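You operate a simulated robot arm through the tools that you are given. There is no shell and no other tool.

You are at the controls of a simulated two-armed robot. One attempt, no reset.

## Task
Latch the open bottle in the steel ring and pump 3 shots of water into it.
Fine: swing the spout back over the drip tray. Set down upright: what you pick out.

The check looks at the end state, three seconds after you hand in, the way a careful person would. Anything else that was tipped, shoved, dropped, spilled or broken makes it a failure.

## Robot
Two 7-joint arms with two-finger parallel grippers on one trunk that stands fixed in place. Base frame: the origin is at the foot of the trunk, x ahead of it, y to its left, z up; the work surface is at about z = 850. Lengths are in mm, angles in degrees, forces in N, time in s.
The left shoulder is at [87, 171, 1218], the right one opposite. With the tool pointing down near the work surface each hand reaches from about 320 to 860 mm from the base axis, measured 20 degrees to its own side. Payload 4.4 kg a hand.
The tool frame of a hand sits at the grasp point between the pads (the TCP): z along the fingers, y along the line on which they close. The tips reach 23 mm beyond it. Largest opening 94 mm; finger width 38, thickness 10; the body of the gripper, 54 by 96 mm, starts 39 mm behind the TCP.
Orientation is told as [roll, pitch, yaw] about the base's x, y, z axes, in that order, counted from this pose: with the fingers straight down and closing along the base's y, the tool's x points along the base's -x, its y along +y and its z along -z.

## Interface
- The arms move only by the tool drive_tool. It takes "left_steps", "right_steps" or both (then of equal length, played together; a hand with none holds still); each is one flat list of numbers, 7 for each row, row after row: the shift along the base's x, y, z in mm, then the turn, a rotation vector about the base's x, y, z in degrees, then the closure, from 0 (fully open) to 1 (shut). In form: [tx, ty, tz, wx, wy, wz, fingers, tx, ty, tz, wx, wy, wz, fingers, ...]. A call has 1 to 20 rows; each row is the pose to reach, as a shift and turn from the pose commanded when the call began. A row lasts 0.2 s, in which the tool goes at most 50 mm and 8.6 degrees; a call with a longer step from one row to the next is refused whole, and so is a gripper value outside its range. A pose out of reach is approached as far as the arm can. The call stops where the force on the tool passes 60 N (or 10 N more than at its start, if that is more) or the arm is blocked; 0.2 s more then pass. The fingers move at their own pace (about 72 mm/s each) and stop on an object; they squeeze with about 29 N. The grip force told is the motor's: it shows also when the fingers shut on nothing. Time passes only in rows, and 0.2 s behind the last, so rows that repeat a pose let the fingers close. The reply holds the time, the measured pose of the TCP, the force on the tool along the base axes, the opening and the grip force, in the units named above and with some noise, with the torque about the TCP (base axes, N m) and any sound that the robot's microphone picked up, and new pictures: "show" is both (left out), scene, wrist or none (wrist: the cameras of the hands that moved).
- Cameras (640 x 400 px; columns grow to the right, rows downward): "scene" is now at [188.2, -43.4, 1391]; the picture's right is [-0.46, -0.89, 0.00], its down [-0.24, 0.13, -0.96] and it looks along [0.85, -0.45, -0.27] (base axes); focal length 298 px, centre (320, 200). "left" rides on the left gripper at [86, -16, -74] in its tool frame; the picture's right is [0.18, 0.98, 0.00], its down [-0.58, 0.11, -0.81] and it looks along [-0.79, 0.15, 0.59] (tool axes); focal length 243 px, centre (320, 200). "right" rides on the right gripper at [86, 16, -75] in its tool frame; the picture's right is [-0.18, 0.98, 0.00], its down [-0.58, -0.11, -0.81] and it looks along [-0.79, -0.15, 0.59] (tool axes); focal length 243 px, centre (320, 200).
- lift_body(by): slides the trunk up (or, below 0, down) by that many mm; the arms and the scene camera ride with it, the base frame stays. It gives what a move gives, with no picture.
- pan_tilt(pan, tilt): turns the head with the scene camera to pan (to the left, within 80 degrees either way) and tilt (down, from -29 to 69), counted from straight ahead of the robot. It gives what a move gives, and a new picture of the scene camera.
- locate(camera, pixels): for up to 12 pixels [column, row] of the newest picture of that camera ("zoom" is the newest enlarged one), the place [x, y, z] in the base frame of the surface seen there, good to about 3 mm. The clock stands still meanwhile.
- inspect(camera, box): a new picture of the part [left, top, right, bottom] of that camera's present view, enlarged. The clock stands still meanwhile.
- close_job(): hands the job in; it is judged then, once.

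Open the grippers and draw the arms clear of the work before you hand the job in, unless the task says otherwise.

The tools are called as name(argument=value, ...) on one line, values as JSON. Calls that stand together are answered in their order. drive_tool: Moves the arms, as the interface text tells. Its arguments: {"type":"object","properties":{"left_steps":{"type":"array"},"right_steps":{"type":"array"},"show":{"type":"string","enum":["both","scene","wrist","none"]}},"required":[]} The other tools are called the same way: lift_body (by) slides the trunk up or down; pan_tilt (pan, tilt) turns the head that bears the scene camera; locate (camera, pixels) gives the place of the surface under pixels of a picture; inspect (camera, box) takes an enlarged picture of a part of a camera's view; close_job () hands the job in.

At the start:

```text
time: 0.0
left_ee_pos: [458.4, -38.6, 1273.4]
left_tool_rot: [0.0, 0.0, -0.1]
left_ft_force: [0.2, 0.6, 0.3]
left_ft_torque: [-0.01, 0.03, -0.01]
left_opening: 93.9
left_gripper_force: 0.0
right_ee_pos: [383.5, -477.9, 1315.6]
right_tool_rot: [0.1, 0.0, 0.0]
right_ft_force: [0.0, 0.5, -0.4]
right_ft_torque: [0.03, -0.02, -0.01]
right_opening: 94.1
right_gripper_force: 0.0
trunk travel left (down, up): [-229.0, 159.0]
head pan, tilt: [-27.7, 15.8]
```

scene: 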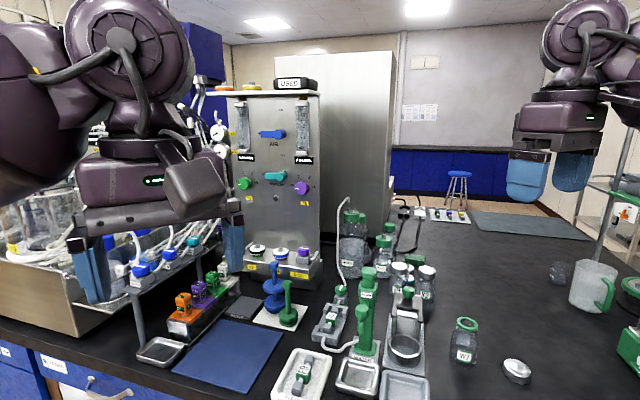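
right: 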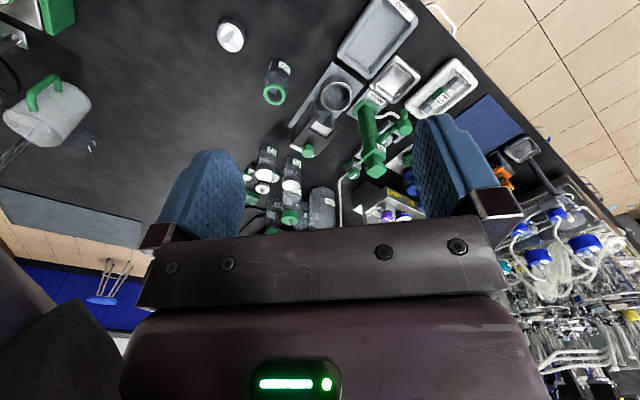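
left: 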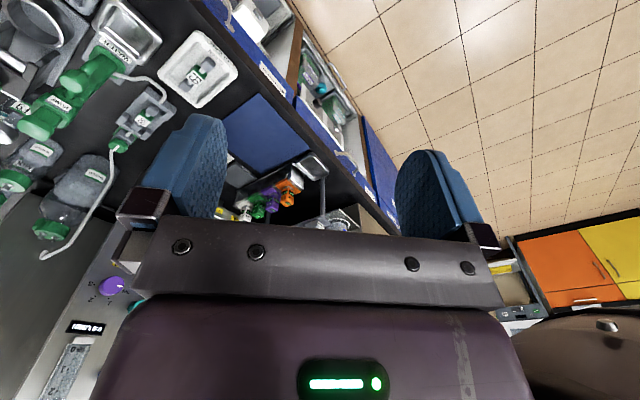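

The scene shows a green pump near (365,310), a steel ring stand near (405,340), an open bottle near (465,340) and a cap at (515,370). I'll enlarge these areas to read labels and understand the mechanism.

inspect(camera="scene", box=[300, 250, 460, 400])

inspect(camera="scene", box=[430, 280, 560, 400])

inspect(camera="right", box=[200, 0, 520, 200])

```text
2.67 times, centred on (380, 325) of scene
```

zoom: 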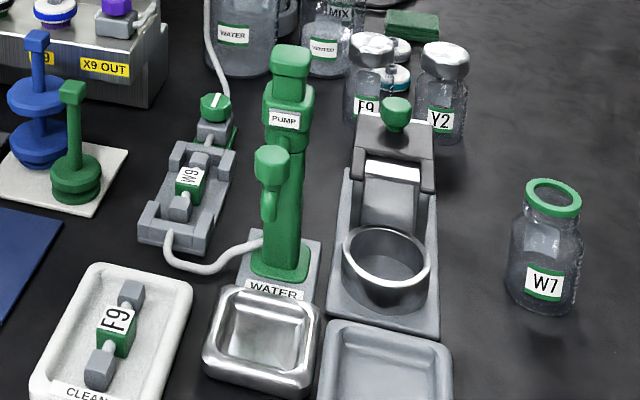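

```text
3.33 times, centred on (495, 340) of scene
```

zoom: 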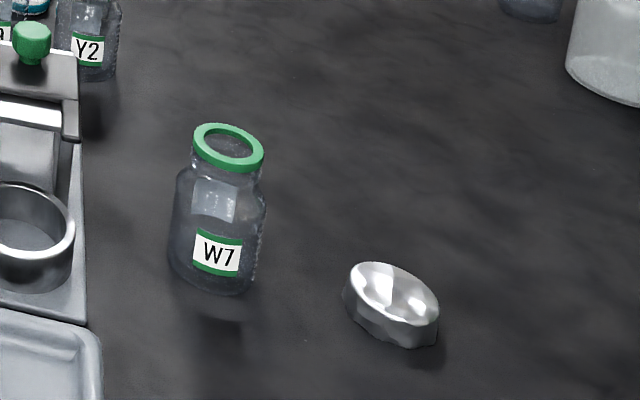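

```text
2.00 times, centred on (360, 100) of right
```

zoom: 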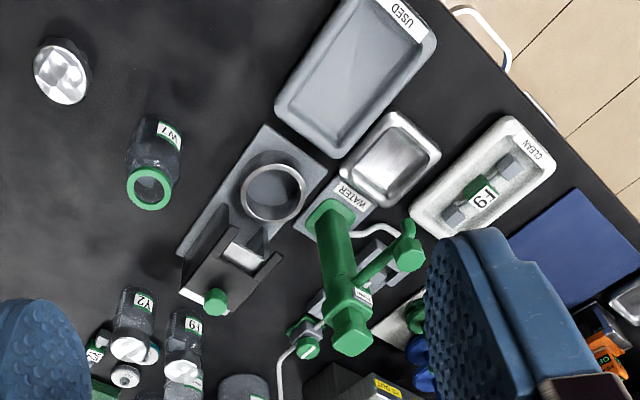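

The pump, its filter cradle with valve, the latch stand with a toggle and W7 open bottle are visible. I turn the head down to see the area better centred.

pan_tilt(pan=-32, tilt=40)

```text
time: 0.9
left_ee_pos: [456.6, -37.6, 1272.3]
left_tool_rot: [0.1, 0.0, 0.0]
left_ft_force: [-0.1, 0.2, 0.3]
left_ft_torque: [-0.04, 0.0, 0.0]
left_opening: 94.0
left_gripper_force: 0.0
right_ee_pos: [384.5, -477.9, 1315.4]
right_tool_rot: [0.0, 0.0, 0.0]
right_ft_force: [0.0, -0.3, 0.5]
right_ft_torque: [-0.01, -0.02, 0.0]
right_opening: 93.9
right_gripper_force: 0.0
trunk travel left (down, up): [-229.0, 159.0]
head pan, tilt: [-32.0, 40.0]
```

scene: 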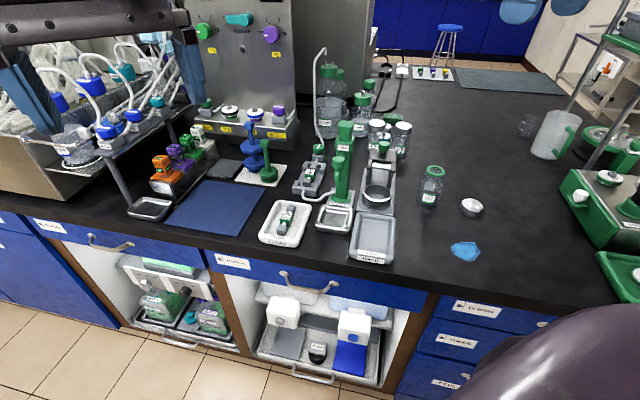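

The whole bench is now visible; I enlarge the pump/latch region, the surrounding items, and the left region.

inspect(camera="scene", box=[290, 110, 410, 185])

inspect(camera="scene", box=[250, 180, 410, 280])

inspect(camera="scene", box=[290, 140, 370, 190])

inspect(camera="scene", box=[400, 150, 500, 270])

inspect(camera="scene", box=[140, 90, 300, 190])

```text
5.33 times, centred on (350, 148) of scene
```

zoom: 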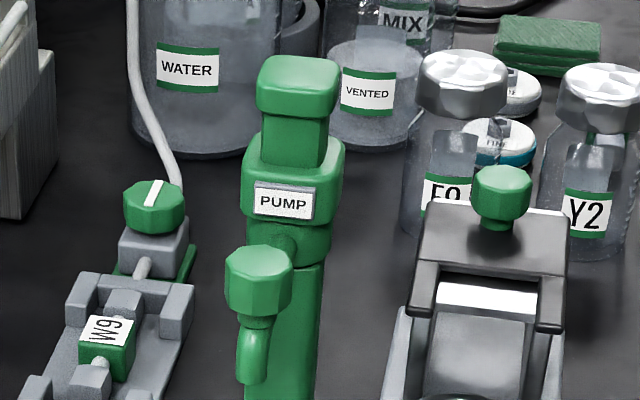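

```text
4.00 times, centred on (330, 230) of scene
```

zoom: 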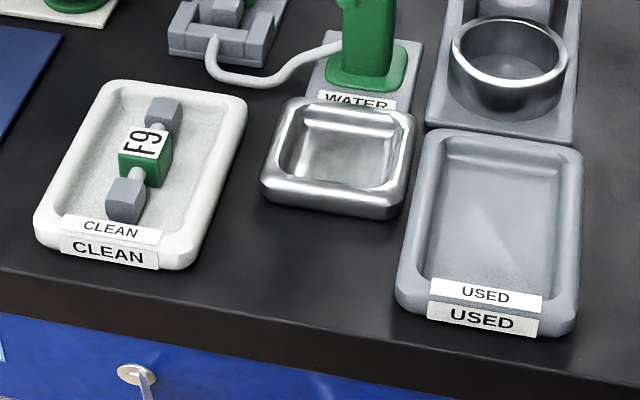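

```text
8.00 times, centred on (330, 165) of scene
```

zoom: 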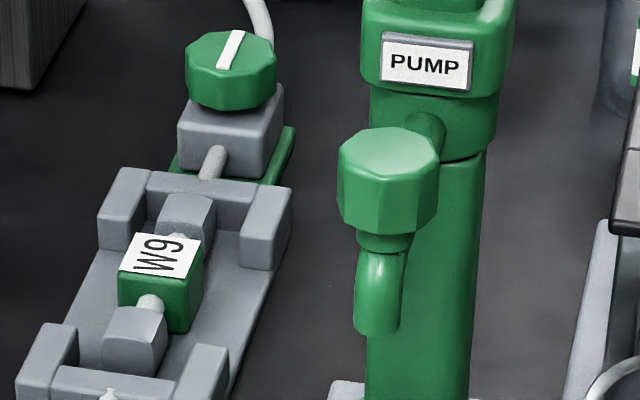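

```text
3.33 times, centred on (450, 210) of scene
```

zoom: 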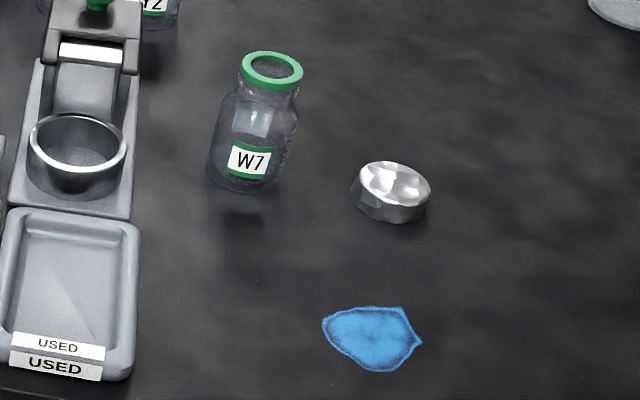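

```text
4.00 times, centred on (220, 140) of scene
```

zoom: 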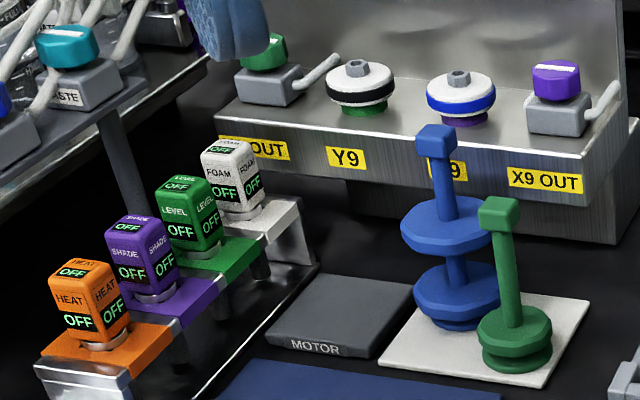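

I locate key points: pump, spout, ring, latch plate, knob, bottle, trays in the present scene view.

locate(camera="scene", pixels=[[345, 125], [343, 147], [338, 163], [336, 178], [340, 198], [335, 218], [378, 192], [382, 145], [432, 171], [430, 200], [471, 207], [373, 235]])

inspect(camera="scene", box=[350, 130, 410, 220])

inspect(camera="right", box=[280, 50, 420, 200])

```text
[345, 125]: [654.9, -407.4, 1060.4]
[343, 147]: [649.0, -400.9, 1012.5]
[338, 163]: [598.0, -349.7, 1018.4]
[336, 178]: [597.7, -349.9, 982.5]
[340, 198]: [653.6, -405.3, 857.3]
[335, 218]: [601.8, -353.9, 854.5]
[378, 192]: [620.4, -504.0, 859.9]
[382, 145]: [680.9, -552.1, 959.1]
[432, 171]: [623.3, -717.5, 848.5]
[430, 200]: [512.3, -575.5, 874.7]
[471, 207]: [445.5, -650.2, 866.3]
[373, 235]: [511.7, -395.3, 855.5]
```

```text
4.44 times, centred on (380, 175) of scene
```

zoom: 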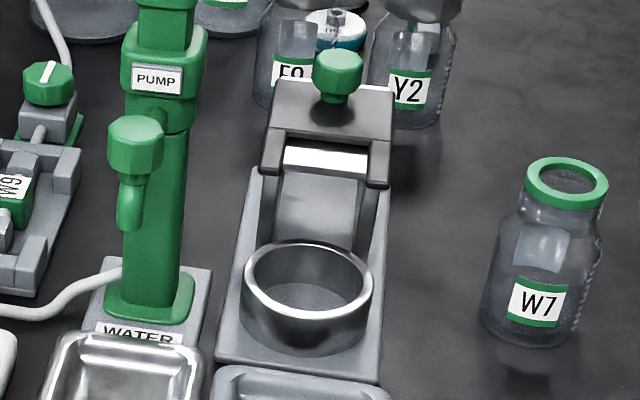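

```text
2.67 times, centred on (350, 125) of right
```

zoom: 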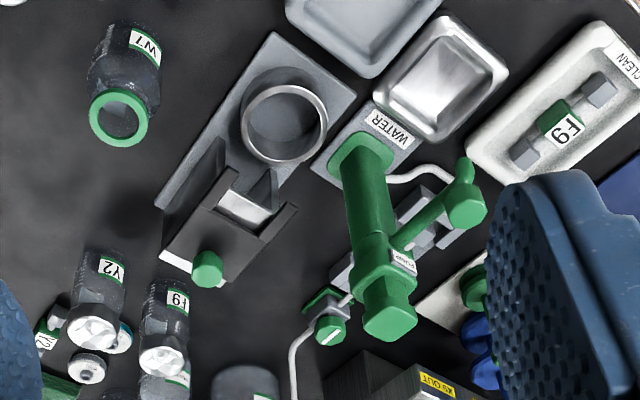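

The dark plate with green knob looks like a two-pronged fork behind the ring, possibly sliding toward it around the bottle neck. I enlarge the latch and bottle and measure points.

inspect(camera="scene", box=[350, 130, 410, 220])

locate(camera="zoom", pixels=[[338, 65], [290, 105], [380, 110], [265, 165], [378, 175], [325, 158], [320, 200], [250, 285], [370, 285], [310, 245], [525, 190], [605, 195]])

locate(camera="zoom", pixels=[[565, 160], [545, 205], [565, 268], [490, 270], [605, 250], [530, 345], [135, 130], [130, 215], [150, 290], [310, 345], [240, 350], [355, 365]])

```text
4.44 times, centred on (380, 175) of scene
```

zoom: 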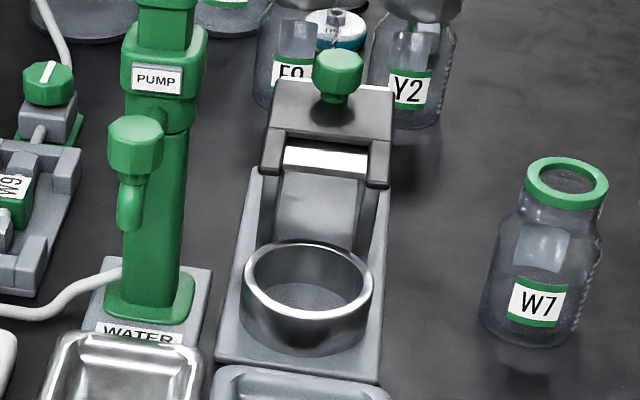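

```text
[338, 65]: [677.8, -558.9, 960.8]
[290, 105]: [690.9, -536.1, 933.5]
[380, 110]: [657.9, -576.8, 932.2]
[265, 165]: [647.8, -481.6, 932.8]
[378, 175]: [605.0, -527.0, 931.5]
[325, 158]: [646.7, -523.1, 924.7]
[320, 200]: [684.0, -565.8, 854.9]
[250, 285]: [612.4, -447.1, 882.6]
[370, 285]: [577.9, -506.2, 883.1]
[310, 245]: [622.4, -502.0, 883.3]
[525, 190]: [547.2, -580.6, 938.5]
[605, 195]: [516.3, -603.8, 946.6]
```

```text
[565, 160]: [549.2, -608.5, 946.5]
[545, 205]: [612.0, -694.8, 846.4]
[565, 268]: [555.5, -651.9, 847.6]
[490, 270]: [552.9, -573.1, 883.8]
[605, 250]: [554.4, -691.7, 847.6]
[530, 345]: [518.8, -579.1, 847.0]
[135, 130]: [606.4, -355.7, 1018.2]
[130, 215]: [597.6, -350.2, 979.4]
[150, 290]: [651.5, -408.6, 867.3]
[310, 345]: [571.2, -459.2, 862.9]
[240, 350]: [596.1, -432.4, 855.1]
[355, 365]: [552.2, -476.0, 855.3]
```

The fork plate lies at z≈932 with prong tips about (626,-504) pointing to the ring centre ≈(594,-474); the spout mouth (598,-350,980) is over the drip tray. I bring the right hand nearer for a closer wrist view of the latch.

drive_tool(right_steps=[30, -4, -25, 0, 0, 0, 0, 65, -8, -55, 0, 0, 0, 0, 100, -12, -85, 0, 0, 0, 0, 130, -16, -115, 0, 0, 0, 0, 150, -20, -140, 0, 0, 0, 0], show="both")

```text
time: 2.1
left_ee_pos: [458.7, -38.7, 1271.6]
left_tool_rot: [0.0, 0.1, 0.0]
left_ft_force: [0.5, 0.7, -0.6]
left_ft_torque: [-0.05, 0.02, 0.01]
left_opening: 93.9
left_gripper_force: 0.1
right_ee_pos: [533.6, -499.4, 1173.4]
right_tool_rot: [0.0, 0.1, 0.1]
right_ft_force: [1.1, 0.6, -1.0]
right_ft_torque: [0.01, 0.02, -0.02]
right_opening: 94.0
right_gripper_force: 0.1
trunk travel left (down, up): [-229.0, 159.0]
head pan, tilt: [-32.0, 40.0]
```

scene: 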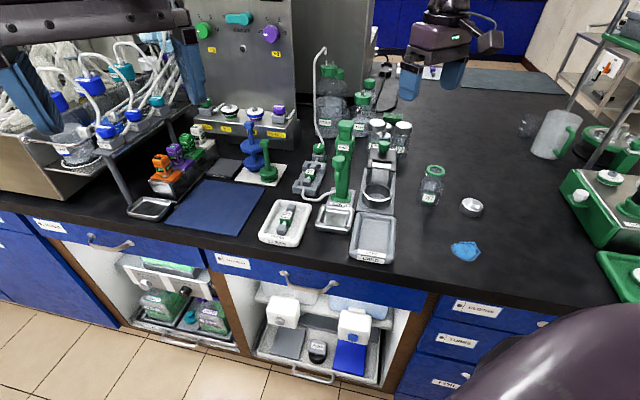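
right: 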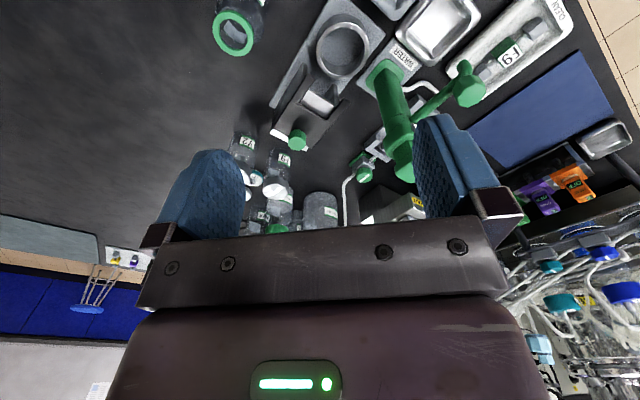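

The latch is at (310,110) in the wrist view; I enlarge it.

inspect(camera="right", box=[250, 0, 390, 170])

locate(camera="right", pixels=[[300, 138], [342, 22], [318, 48], [362, 65], [340, 75], [320, 105], [345, 100], [303, 88], [395, 100], [235, 30], [216, 30], [234, 55]])

```text
2.35 times, centred on (320, 85) of right
```

zoom: 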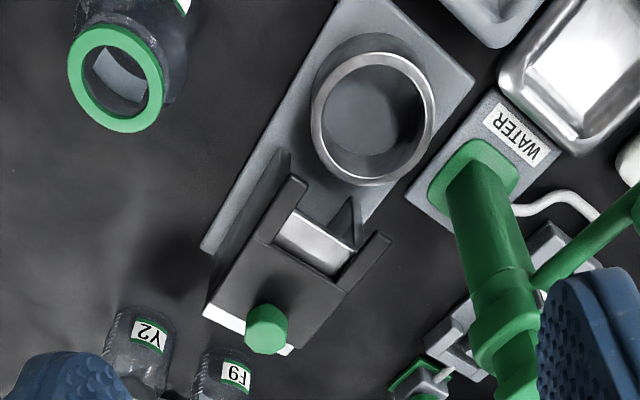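

```text
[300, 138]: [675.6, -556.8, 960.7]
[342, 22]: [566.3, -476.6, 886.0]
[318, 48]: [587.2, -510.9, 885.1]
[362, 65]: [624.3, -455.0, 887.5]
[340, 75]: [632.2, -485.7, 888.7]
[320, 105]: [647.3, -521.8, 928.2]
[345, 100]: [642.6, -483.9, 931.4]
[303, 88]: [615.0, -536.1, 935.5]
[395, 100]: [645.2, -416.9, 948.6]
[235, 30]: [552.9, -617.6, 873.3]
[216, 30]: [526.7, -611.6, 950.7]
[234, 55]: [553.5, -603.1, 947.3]
```

It is a sliding fork with a knob at (265,328) in the zoom, running on a bridge toward the ring. I measure ring rim, fork, and base points in the zoom.

locate(camera="zoom", pixels=[[317, 105], [430, 105], [372, 57], [345, 170], [410, 168], [330, 70], [415, 70], [375, 181], [372, 120], [350, 130], [395, 110], [470, 75]])

locate(camera="zoom", pixels=[[295, 185], [380, 240], [265, 240], [345, 280], [220, 300], [310, 320], [215, 312], [265, 318], [265, 340], [205, 245], [330, 5], [355, 200]])

locate(camera="zoom", pixels=[[115, 32], [72, 85], [118, 125], [160, 85], [115, 80], [150, 40], [85, 115], [180, 60], [125, 145], [475, 160], [520, 90], [450, 190]])

```text
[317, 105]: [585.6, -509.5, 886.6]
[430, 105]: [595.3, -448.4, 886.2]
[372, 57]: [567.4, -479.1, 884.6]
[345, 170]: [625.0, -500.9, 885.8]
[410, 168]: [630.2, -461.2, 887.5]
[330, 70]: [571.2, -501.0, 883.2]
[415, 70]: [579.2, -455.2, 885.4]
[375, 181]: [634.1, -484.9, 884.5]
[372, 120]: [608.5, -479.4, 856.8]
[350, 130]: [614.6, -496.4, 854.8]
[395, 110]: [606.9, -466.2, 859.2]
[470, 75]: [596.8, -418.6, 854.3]
```

```text
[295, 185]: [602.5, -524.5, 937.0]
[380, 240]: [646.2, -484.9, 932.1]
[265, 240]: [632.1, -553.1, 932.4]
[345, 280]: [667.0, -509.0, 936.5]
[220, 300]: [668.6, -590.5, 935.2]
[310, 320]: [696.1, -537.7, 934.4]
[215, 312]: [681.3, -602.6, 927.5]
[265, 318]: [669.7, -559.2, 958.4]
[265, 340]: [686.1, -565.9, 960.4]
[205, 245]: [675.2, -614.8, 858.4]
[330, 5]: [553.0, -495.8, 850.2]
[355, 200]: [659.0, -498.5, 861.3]
```

```text
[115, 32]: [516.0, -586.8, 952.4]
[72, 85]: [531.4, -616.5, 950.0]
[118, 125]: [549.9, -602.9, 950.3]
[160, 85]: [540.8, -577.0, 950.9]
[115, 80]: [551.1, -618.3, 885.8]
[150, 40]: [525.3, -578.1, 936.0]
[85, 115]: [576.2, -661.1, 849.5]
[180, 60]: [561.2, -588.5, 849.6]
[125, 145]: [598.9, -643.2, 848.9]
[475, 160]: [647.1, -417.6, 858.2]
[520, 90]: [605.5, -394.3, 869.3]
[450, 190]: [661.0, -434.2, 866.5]
```

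Ring centre fits ≈(600,-480), r≈33; W7 collar centre ≈(534,-596), top z≈950. I check the valve, filter, and pump head more closely before acting.

inspect(camera="right", box=[330, 60, 490, 190])

inspect(camera="scene", box=[295, 110, 375, 210])

inspect(camera="scene", box=[300, 40, 420, 160])

```text
3.08 times, centred on (410, 125) of right
```

zoom: 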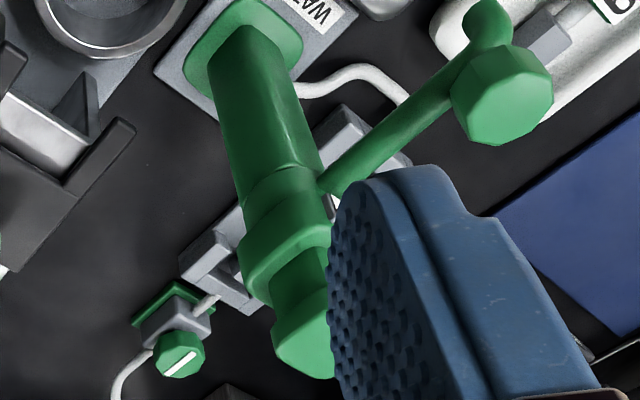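

```text
4.00 times, centred on (335, 160) of scene
```

zoom: 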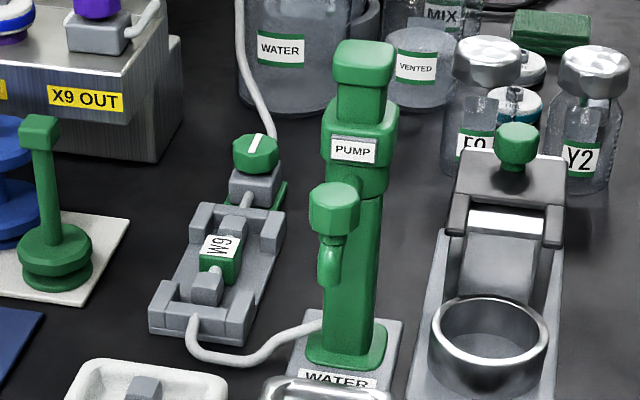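

```text
3.33 times, centred on (360, 100) of scene
```

zoom: 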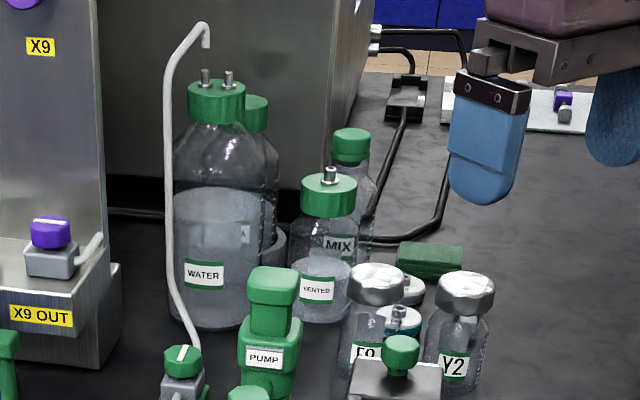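

The supply hose's upper end near (207,45) in the zoom hangs close to the WATER bottle's ports; I enlarge it to see whether it is connected.

inspect(camera="scene", box=[300, 40, 360, 90])

locate(camera="zoom", pixels=[[265, 80], [200, 70], [270, 105], [270, 280], [345, 250], [260, 380], [350, 300], [430, 250], [195, 200]])

inspect(camera="left", box=[0, 80, 200, 280])

```text
8.00 times, centred on (330, 65) of scene
```

zoom: 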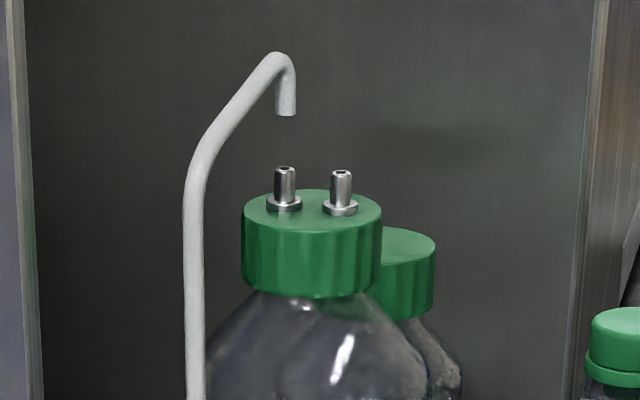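

```text
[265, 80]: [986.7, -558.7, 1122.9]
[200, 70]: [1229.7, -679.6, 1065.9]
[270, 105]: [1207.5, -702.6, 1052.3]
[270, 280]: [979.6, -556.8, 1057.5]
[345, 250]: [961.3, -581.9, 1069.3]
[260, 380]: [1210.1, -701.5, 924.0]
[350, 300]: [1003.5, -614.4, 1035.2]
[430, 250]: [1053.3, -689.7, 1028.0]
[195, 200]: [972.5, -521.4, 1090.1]
```

```text
2.00 times, centred on (100, 180) of left
```

zoom: 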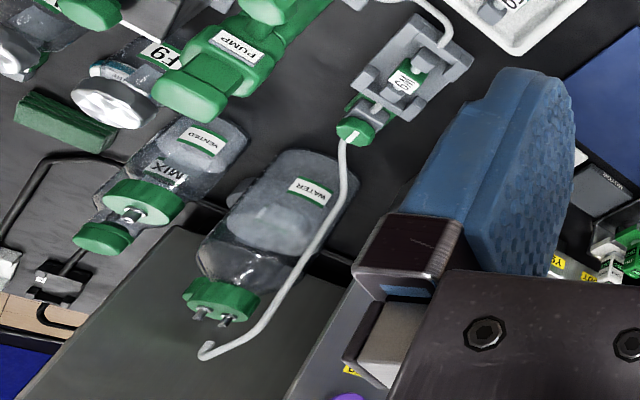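

The hose is a fixed tube well out of reach, the valve line is parallel to its pipe (open), so the setup seems ready. I move the right hand above bottle W7 with a -45° yaw so the fingers will close across the latch axis.

drive_tool(right_steps=[0, -16, -10, 0, 0, -7.5, 0, 0, -32, -30, 0, 0, -15, 0, 0, -48, -50, 0, 0, -22.5, 0, 0, -64, -70, 0, 0, -30, 0, 0, -82, -90, 0, 0, -37.5, 0, 0, -98, -110, 0, 0, -45, 0, 0, -98, -110, 0, 0, -45, 0], show="both")

```text
time: 3.7
left_ee_pos: [456.8, -37.9, 1272.6]
left_tool_rot: [-0.1, 0.0, 0.0]
left_ft_force: [0.2, 0.0, -0.1]
left_ft_torque: [-0.02, -0.02, -0.01]
left_opening: 94.0
left_gripper_force: 0.1
right_ee_pos: [533.4, -595.2, 1066.2]
right_tool_rot: [0.1, -0.1, -45.2]
right_ft_force: [0.2, -0.6, 0.3]
right_ft_torque: [0.0, 0.0, 0.02]
right_opening: 93.5
right_gripper_force: 0.0
trunk travel left (down, up): [-229.0, 159.0]
head pan, tilt: [-32.0, 40.0]
```

scene: 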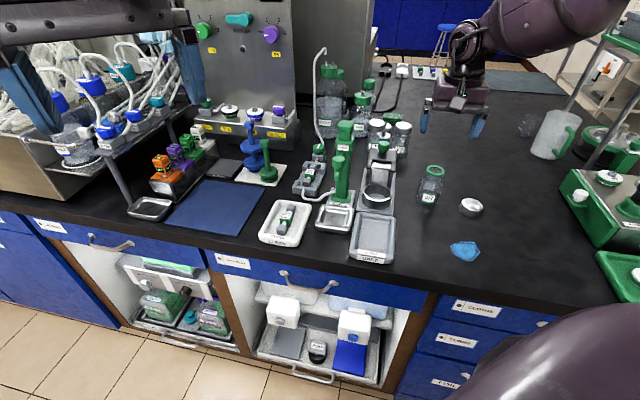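
right: 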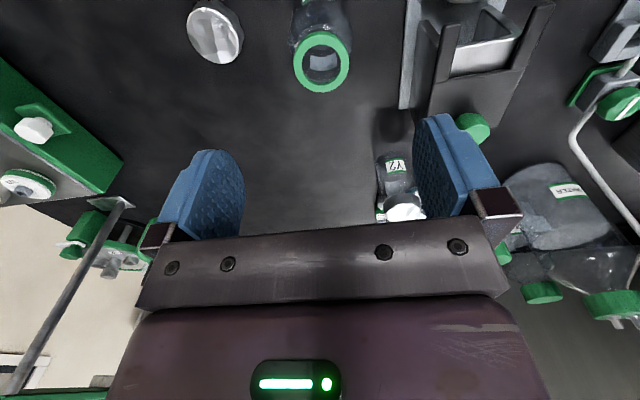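

The collar sits at about (320,62) as expected under the TCP. I enlarge and measure its rim.

inspect(camera="right", box=[270, 0, 370, 110])

locate(camera="right", pixels=[[320, 34], [320, 89], [297, 62], [345, 62], [302, 43], [338, 43], [301, 80], [340, 80]])

```text
3.64 times, centred on (320, 55) of right
```

zoom: 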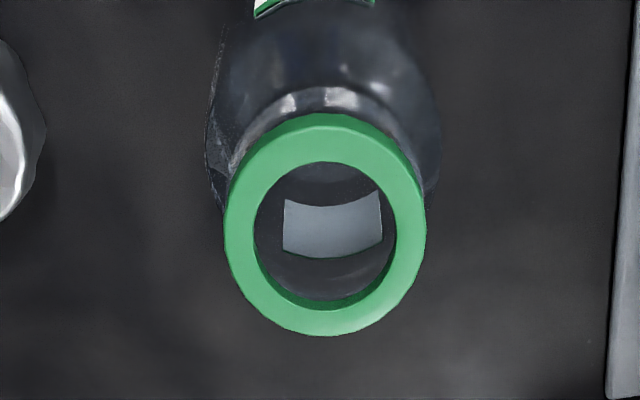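

```text
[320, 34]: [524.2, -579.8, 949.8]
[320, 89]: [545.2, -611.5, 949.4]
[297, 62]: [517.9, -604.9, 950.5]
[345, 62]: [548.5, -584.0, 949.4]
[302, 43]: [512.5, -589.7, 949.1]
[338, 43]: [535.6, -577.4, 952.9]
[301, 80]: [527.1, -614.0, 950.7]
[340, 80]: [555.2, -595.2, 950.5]
```

The collar centre is ≈(533.5,-595), within 1 mm of the TCP. I descend to z≈948 with open fingers, then close on the collar.

drive_tool(right_steps=[0, 0, -30, 0, 0, 0, 0, 0, 0, -60, 0, 0, 0, 0, 0, 0, -90, 0, 0, 0, 0, 0, 0, -110, 0, 0, 0, 0, 0, 0, -118, 0, 0, 0, 0, 0, 0, -118, 0, 0, 0, 0], show="both")

```text
time: 5.1
left_ee_pos: [457.7, -38.1, 1273.2]
left_tool_rot: [0.1, 0.0, -0.1]
left_ft_force: [0.0, -0.5, -0.5]
left_ft_torque: [-0.01, 0.01, 0.01]
left_opening: 93.8
left_gripper_force: 0.0
right_ee_pos: [531.5, -598.5, 947.3]
right_tool_rot: [0.0, 0.0, -45.0]
right_ft_force: [0.6, 0.2, 1.1]
right_ft_torque: [0.0, -0.03, -0.03]
right_opening: 93.8
right_gripper_force: 0.2
trunk travel left (down, up): [-229.0, 159.0]
head pan, tilt: [-32.0, 40.0]
```

scene: 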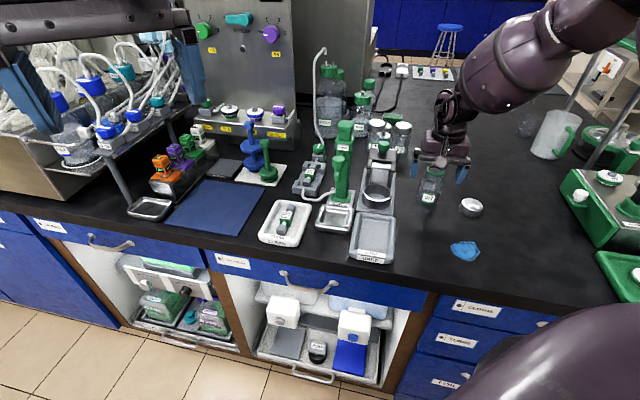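
right: 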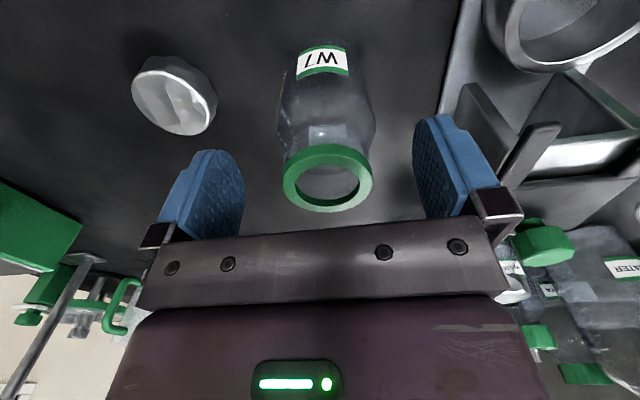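

The collar centre appears at column 328 rather than 320, i.e. about 3 mm off along the closing line. I shift (+2.5,+2.5) and then close.

drive_tool(right_steps=[2.5, 2.5, 0, 0, 0, 0, 0, 2.5, 2.5, 0, 0, 0, 0, 0, 2.5, 2.5, 0, 0, 0, 0, 0.25, 2.5, 2.5, 0, 0, 0, 0, 0.4], show="wrist")

```text
time: 6.1
left_ee_pos: [458.4, -37.3, 1272.7]
left_tool_rot: [0.0, 0.0, 0.1]
left_ft_force: [0.3, 0.0, -0.3]
left_ft_torque: [0.0, 0.0, -0.02]
left_opening: 93.8
left_gripper_force: 0.1
right_ee_pos: [535.1, -593.5, 947.7]
right_tool_rot: [-0.1, 0.1, -45.0]
right_ft_force: [-0.6, 0.4, -0.3]
right_ft_torque: [-0.01, -0.01, 0.0]
right_opening: 56.3
right_gripper_force: 0.0
trunk travel left (down, up): [-229.0, 159.0]
head pan, tilt: [-32.0, 40.0]
```

right: 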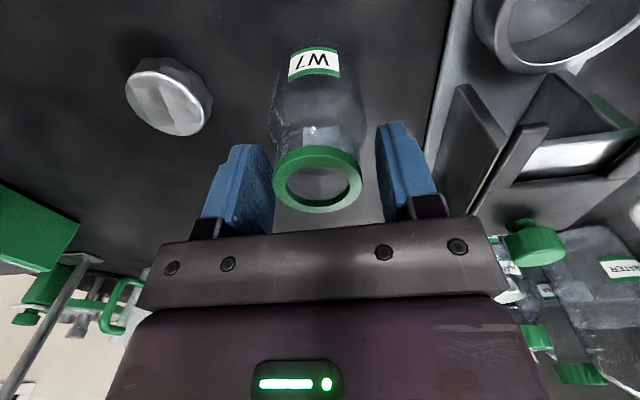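

The collar is at column 317, about 1.4 mm off; I shift back by 1 mm and close on the collar.

drive_tool(right_steps=[-0.9, -0.9, 0, 0, 0, 0, 0.45, -0.9, -0.9, 0, 0, 0, 0, 0.52, -0.9, -0.9, 0, 0, 0, 0, 0.6, -0.9, -0.9, 0, 0, 0, 0, 0.75, -0.9, -0.9, 0, 0, 0, 0, 1.0, -0.9, -0.9, 0, 0, 0, 0, 1.0], show="both")

```text
time: 7.5
left_ee_pos: [456.8, -38.1, 1272.4]
left_tool_rot: [0.0, -0.1, 0.0]
left_ft_force: [-0.6, 0.6, 0.7]
left_ft_torque: [-0.01, 0.01, 0.0]
left_opening: 94.1
left_gripper_force: 0.0
right_ee_pos: [533.8, -594.7, 946.3]
right_tool_rot: [0.0, 0.0, -44.9]
right_ft_force: [-1.4, -0.6, 0.5]
right_ft_torque: [-0.02, 0.02, -0.04]
right_opening: 39.9
right_gripper_force: 28.9
trunk travel left (down, up): [-229.0, 159.0]
head pan, tilt: [-32.0, 40.0]
```

scene: 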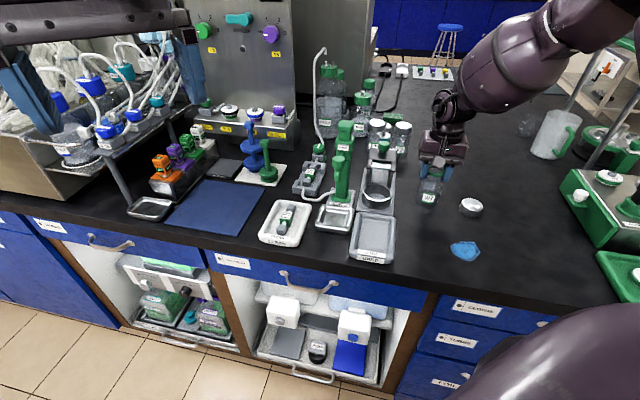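
right: 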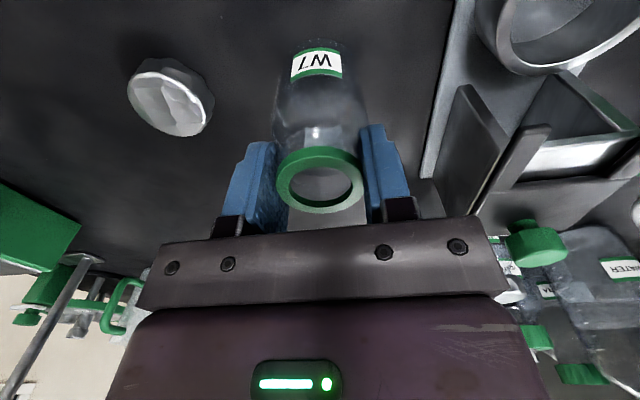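

The collar is gripped (opening 39.9 mm, 29 N). Before carrying it over, I measure the pump's extents to be sure the gripper clears it at the ring.

inspect(camera="scene", box=[310, 110, 390, 210])

locate(camera="zoom", pixels=[[260, 70], [325, 60], [330, 110], [265, 140], [330, 140], [310, 185], [300, 300], [320, 335], [290, 55], [330, 50], [262, 55], [258, 120]])

```text
4.00 times, centred on (350, 160) of scene
```

zoom: 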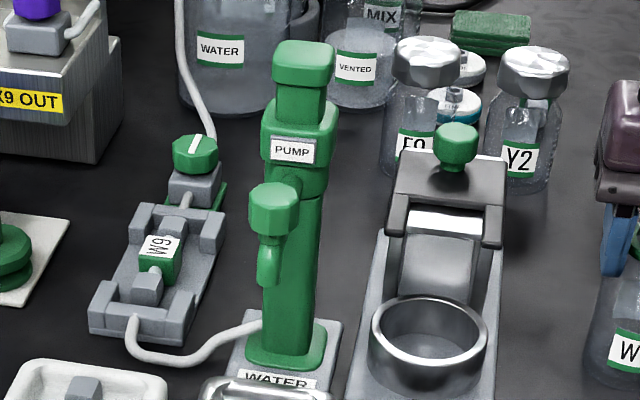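

```text
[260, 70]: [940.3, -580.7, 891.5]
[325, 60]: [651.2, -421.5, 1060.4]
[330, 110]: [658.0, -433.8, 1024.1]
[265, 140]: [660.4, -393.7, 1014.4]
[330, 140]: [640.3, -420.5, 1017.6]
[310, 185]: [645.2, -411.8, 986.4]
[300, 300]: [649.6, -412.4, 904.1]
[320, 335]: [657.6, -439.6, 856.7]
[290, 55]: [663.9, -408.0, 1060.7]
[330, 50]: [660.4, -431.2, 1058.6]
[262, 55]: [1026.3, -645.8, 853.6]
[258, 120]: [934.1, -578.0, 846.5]
```

The pump axis is about (663,-418), 88 mm from the ring centre, so the hand clears it. I lift W7 by 105 mm so its base clears the fork (z≈937), then carry it to above the ring centre (600.5,-480).

drive_tool(right_steps=[0, 0, 8, 0, 0, 0, 1, 0, 0, 25, 0, 0, 0, 1, 0, 0, 50, 0, 0, 0, 1, 0, 0, 80, 0, 0, 0, 1, 0, 0, 105, 0, 0, 0, 1, 0, 0, 105, 0, 0, 0, 1], show="both")

```text
time: 8.9
left_ee_pos: [457.4, -38.2, 1271.3]
left_tool_rot: [0.0, 0.1, 0.0]
left_ft_force: [-0.4, -0.4, -0.2]
left_ft_torque: [-0.01, 0.01, -0.01]
left_opening: 93.9
left_gripper_force: 0.1
right_ee_pos: [532.9, -594.8, 1054.2]
right_tool_rot: [0.0, 0.0, -44.9]
right_ft_force: [-0.2, -0.5, 1.0]
right_ft_torque: [0.02, -0.02, -0.03]
right_opening: 0.0
right_gripper_force: 29.2
trunk travel left (down, up): [-229.0, 159.0]
head pan, tilt: [-32.0, 40.0]
```

scene: 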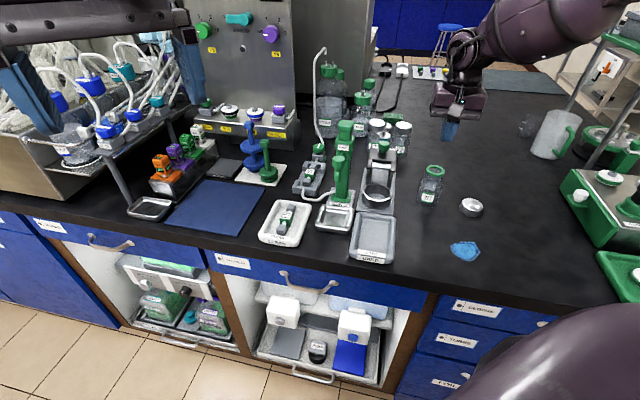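
right: 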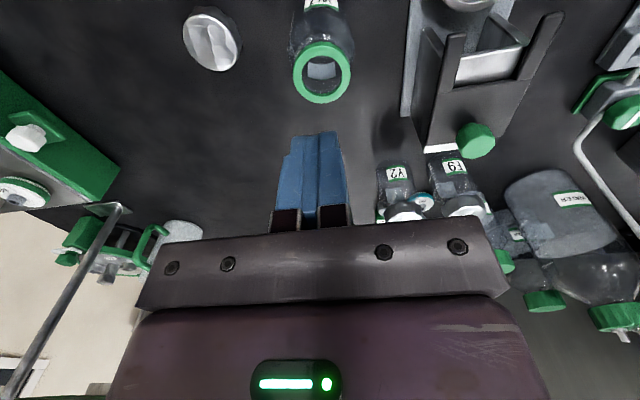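

The fingers slipped off the collar (opening 0); W7 still stands upright in its place at (320,70) in the wrist view. I examine the bottle's profile to choose a better grip height.

inspect(camera="scene", box=[410, 155, 455, 215])

inspect(camera="right", box=[270, 0, 370, 110])

locate(camera="right", pixels=[[321, 43], [321, 100], [296, 72], [347, 72], [303, 52], [340, 52], [303, 92], [341, 92]])

```text
6.67 times, centred on (432, 185) of scene
```

zoom: 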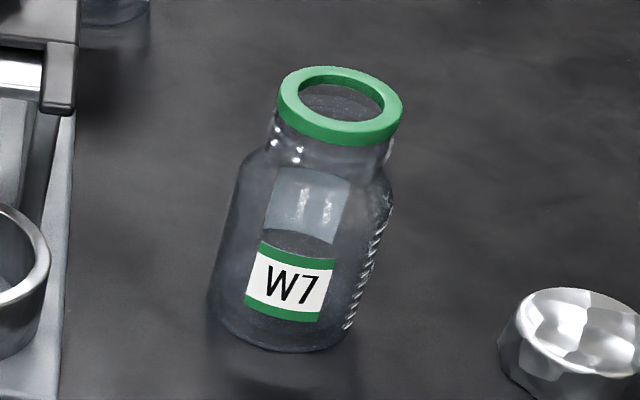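

```text
3.64 times, centred on (320, 55) of right
```

zoom: 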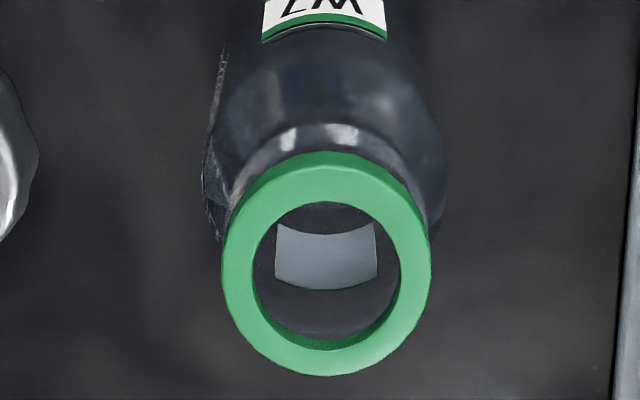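

```text
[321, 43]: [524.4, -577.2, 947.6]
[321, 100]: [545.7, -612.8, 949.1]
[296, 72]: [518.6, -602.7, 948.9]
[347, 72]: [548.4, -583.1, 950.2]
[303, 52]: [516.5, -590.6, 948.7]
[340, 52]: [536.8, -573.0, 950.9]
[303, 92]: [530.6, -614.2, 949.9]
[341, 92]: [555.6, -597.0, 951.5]
```

W7 hasn't moved (collar centre ≈(534.5,-594)); its body is wider (≈57 mm) and straight below z≈912. I'll grip the body instead: open fully, then descend to TCP z≈915, leaving ~4 mm between collar and gripper body.

drive_tool(right_steps=[0.8, 0.8, 0, 0, 0, 0, 0, 0.8, 0.8, 0, 0, 0, 0, 0, 0.8, 0.8, 0, 0, 0, 0, 0, 0.8, 0.8, 0, 0, 0, 0, 0, 0.8, 0.8, -30, 0, 0, 0, 0, 0.8, 0.8, -60, 0, 0, 0, 0, 0.8, 0.8, -90, 0, 0, 0, 0, 0.8, 0.8, -115, 0, 0, 0, 0, 0.8, 0.8, -125, 0, 0, 0, 0, 0.8, 0.8, -125, 0, 0, 0, 0], show="wrist")

```text
time: 11.1
left_ee_pos: [457.9, -37.8, 1272.2]
left_tool_rot: [-0.1, 0.0, 0.0]
left_ft_force: [-0.4, -0.7, -0.4]
left_ft_torque: [0.0, 0.05, -0.01]
left_opening: 94.1
left_gripper_force: 0.0
right_ee_pos: [534.7, -595.8, 928.7]
right_tool_rot: [0.0, -0.1, -45.1]
right_ft_force: [-0.2, -0.1, 0.3]
right_ft_torque: [0.0, 0.05, -0.02]
right_opening: 93.9
right_gripper_force: 0.2
trunk travel left (down, up): [-229.0, 159.0]
head pan, tilt: [-32.0, 40.0]
```

right: 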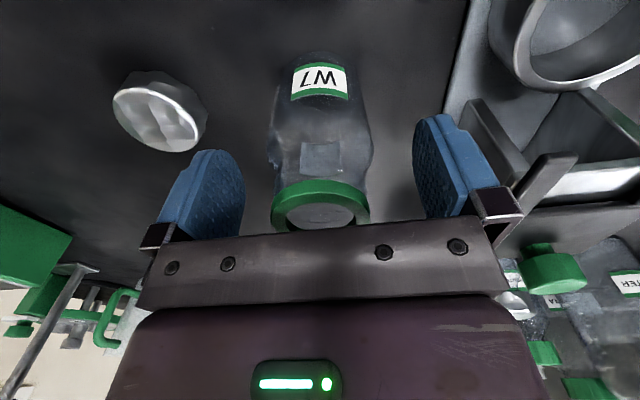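

The bottle is centred (collar columns 272–370). I go down the last 13 mm slowly and close on the body.

drive_tool(right_steps=[0, 0, -6, 0, 0, 0, 0, 0, 0, -11, 0, 0, 0, 0, 0, 0, -13, 0, 0, 0, 0.1, 0, 0, -13, 0, 0, 0, 0.25, 0, 0, -13, 0, 0, 0, 0.35, 0, 0, -13, 0, 0, 0, 0.45, 0, 0, -13, 0, 0, 0, 0.7, 0, 0, -13, 0, 0, 0, 1, 0, 0, -13, 0, 0, 0, 1], show="both")

```text
time: 13.1
left_ee_pos: [458.2, -37.2, 1273.5]
left_tool_rot: [0.0, 0.0, 0.0]
left_ft_force: [-0.1, 0.4, -0.2]
left_ft_torque: [-0.01, 0.0, 0.01]
left_opening: 94.0
left_gripper_force: 0.0
right_ee_pos: [529.1, -591.4, 923.6]
right_tool_rot: [0.0, 0.0, -45.1]
right_ft_force: [0.6, -0.9, -0.3]
right_ft_torque: [-0.04, 0.01, 0.02]
right_opening: 54.3
right_gripper_force: 29.0
right hand out of reach, approached as far as the arm can: row 1, 2, 3, 4, 5, 6, 7, 8, 9
trunk travel left (down, up): [-229.0, 159.0]
head pan, tilt: [-32.0, 40.0]
```

scene: 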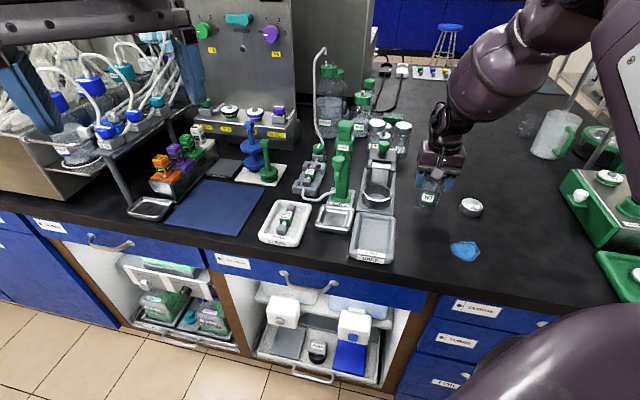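
right: 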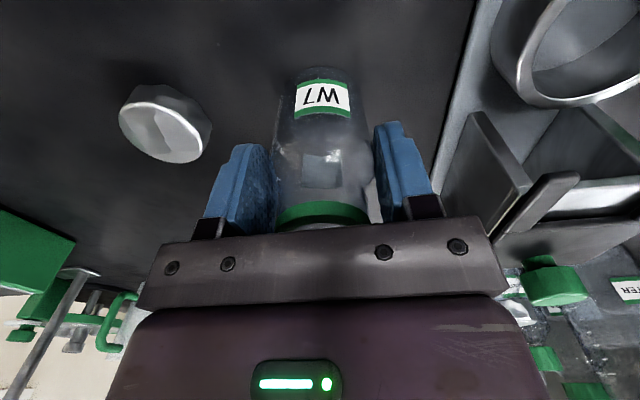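

The arm hit a reach limit at z≈924 and shifted to (529,-591); the grip at 54.3 mm is only on the shoulder edge. I release, go back up, and will lower the trunk a little to gain downward reach.

drive_tool(right_steps=[0, 0, 0, 0, 0, 0, 0.6, 0, 0, 0, 0, 0, 0, 0.3, 0, 0, 0, 0, 0, 0, 0, 0, 0, 0, 0, 0, 0, 0, 0, 0, 10, 0, 0, 0, 0, 0, 0, 40, 0, 0, 0, 0, 0, 0, 75, 0, 0, 0, 0, 0, 0, 115, 0, 0, 0, 0, 0, 0, 155, 0, 0, 0, 0, 0, 0, 155, 0, 0, 0, 0], show="both")

pan_tilt(pan=25, tilt=30)

```text
time: 15.3
left_ee_pos: [458.5, -38.3, 1272.1]
left_tool_rot: [0.0, 0.0, 0.0]
left_ft_force: [0.3, -0.3, -0.7]
left_ft_torque: [0.03, 0.0, 0.0]
left_opening: 93.9
left_gripper_force: 0.0
right_ee_pos: [531.1, -593.6, 1078.5]
right_tool_rot: [-0.2, 0.1, -45.0]
right_ft_force: [0.2, -0.3, 0.4]
right_ft_torque: [-0.05, 0.0, 0.01]
right_opening: 93.9
right_gripper_force: 0.1
trunk travel left (down, up): [-229.0, 159.0]
head pan, tilt: [-32.0, 40.0]
```

scene: 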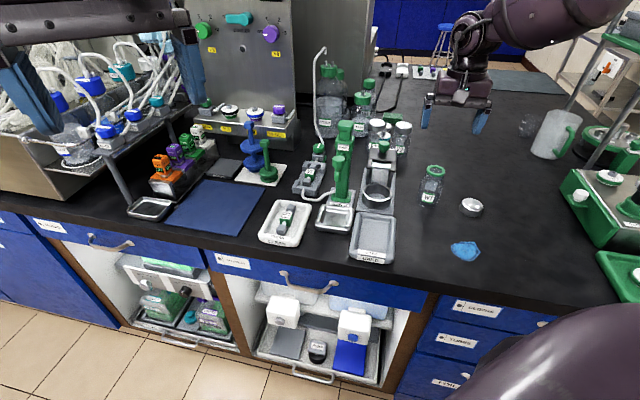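
right: 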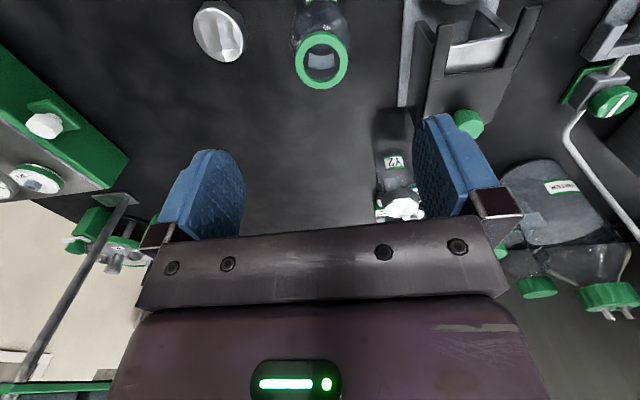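

```text
time: 16.5
left_ee_pos: [456.9, -38.1, 1273.2]
left_tool_rot: [0.0, 0.1, 0.1]
left_ft_force: [-0.8, -0.1, 0.0]
left_ft_torque: [-0.01, 0.01, -0.01]
left_opening: 93.9
left_gripper_force: 0.1
right_ee_pos: [530.0, -592.4, 1078.8]
right_tool_rot: [0.0, 0.0, -45.0]
right_ft_force: [-0.4, -0.1, 0.1]
right_ft_torque: [-0.01, 0.0, 0.0]
right_opening: 94.0
right_gripper_force: 0.1
trunk travel left (down, up): [-229.0, 159.0]
head pan, tilt: [25.0, 30.0]
```

scene: 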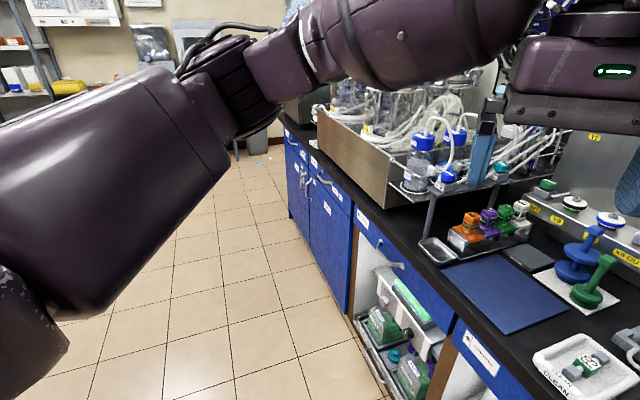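

The left forearm crosses above the bottle rack; I measure its underside and the rack's tops before lowering the trunk.

locate(camera="scene", pixels=[[400, 85], [340, 75], [450, 65], [440, 122], [420, 140], [500, 100], [380, 100], [480, 150], [600, 130], [525, 115], [485, 160], [630, 215]])

```text
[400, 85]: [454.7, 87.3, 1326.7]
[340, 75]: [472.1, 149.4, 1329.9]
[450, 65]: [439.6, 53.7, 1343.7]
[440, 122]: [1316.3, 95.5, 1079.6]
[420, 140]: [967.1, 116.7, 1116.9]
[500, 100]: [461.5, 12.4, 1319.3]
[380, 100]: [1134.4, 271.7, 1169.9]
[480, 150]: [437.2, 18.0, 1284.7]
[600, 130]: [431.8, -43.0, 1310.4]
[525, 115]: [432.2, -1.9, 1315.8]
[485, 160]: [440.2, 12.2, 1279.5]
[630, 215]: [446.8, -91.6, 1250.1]
```

The left forearm is at z≈1327, far above rack items (≤1120), so lowering is safe. I lower the trunk 80 mm (right tips end at ≈975, above W7's top at 950) and turn the head back.

lift_body(by=-80)

pan_tilt(pan=-35, tilt=35)

```text
time: 17.7
left_ee_pos: [456.0, -38.2, 1194.3]
left_tool_rot: [-0.1, -0.2, 0.1]
left_ft_force: [-0.4, 0.6, -1.0]
left_ft_torque: [-0.02, 0.0, -0.01]
left_opening: 94.0
left_gripper_force: 0.1
right_ee_pos: [527.9, -591.5, 1001.5]
right_tool_rot: [0.1, -0.2, -45.0]
right_ft_force: [-0.8, 0.4, -0.1]
right_ft_torque: [-0.01, -0.05, 0.0]
right_opening: 94.3
right_gripper_force: 0.1
trunk travel left (down, up): [-149.0, 239.0]
head pan, tilt: [25.0, 30.0]
```

```text
time: 19.0
left_ee_pos: [457.0, -37.7, 1192.6]
left_tool_rot: [0.0, 0.1, 0.0]
left_ft_force: [-0.5, 0.1, -0.2]
left_ft_torque: [-0.02, -0.02, 0.0]
left_opening: 94.2
left_gripper_force: 0.1
right_ee_pos: [529.4, -591.1, 999.1]
right_tool_rot: [0.0, 0.1, -44.9]
right_ft_force: [0.5, 0.0, -0.6]
right_ft_torque: [0.01, -0.04, 0.03]
right_opening: 94.2
right_gripper_force: 0.1
trunk travel left (down, up): [-149.0, 239.0]
head pan, tilt: [-35.0, 35.0]
```

scene: 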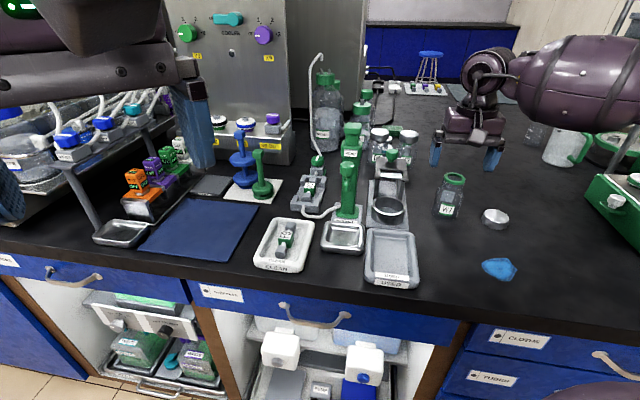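

The view is good. I shift the right hand over W7's centre and check the alignment.

drive_tool(right_steps=[5, -3, 0, 0, 0, 0, 0, 5, -3, 0, 0, 0, 0, 0], show="wrist")

inspect(camera="right", box=[260, 60, 380, 180])

```text
time: 19.6
left_ee_pos: [456.4, -37.3, 1191.0]
left_tool_rot: [-0.1, -0.1, 0.0]
left_ft_force: [1.0, 1.1, -0.1]
left_ft_torque: [0.05, 0.0, 0.03]
left_opening: 94.1
left_gripper_force: 0.0
right_ee_pos: [534.1, -594.4, 999.0]
right_tool_rot: [0.0, 0.0, -44.8]
right_ft_force: [-0.9, -0.2, 0.2]
right_ft_torque: [0.03, 0.02, 0.01]
right_opening: 94.1
right_gripper_force: 0.0
trunk travel left (down, up): [-149.0, 239.0]
head pan, tilt: [-35.0, 35.0]
```

right: 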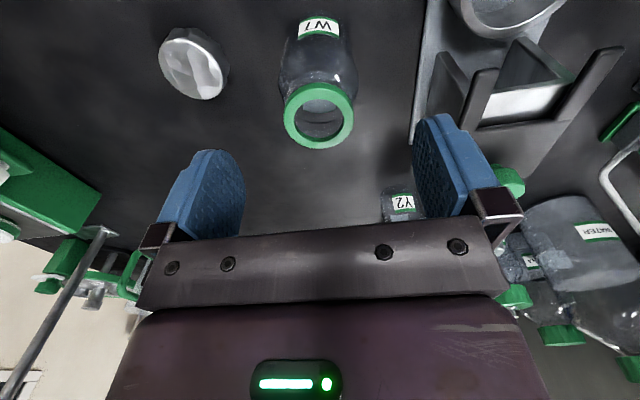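

```text
3.33 times, centred on (320, 120) of right
```

zoom: 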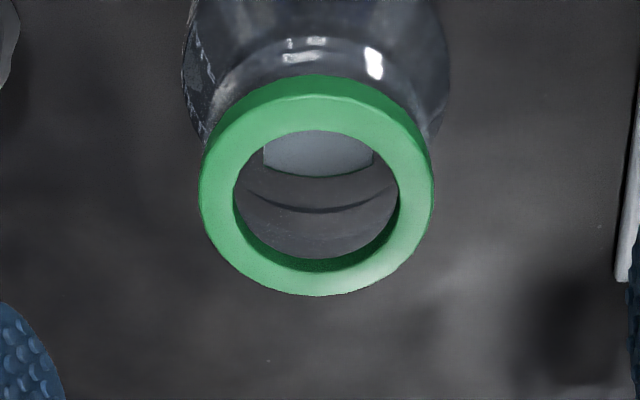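

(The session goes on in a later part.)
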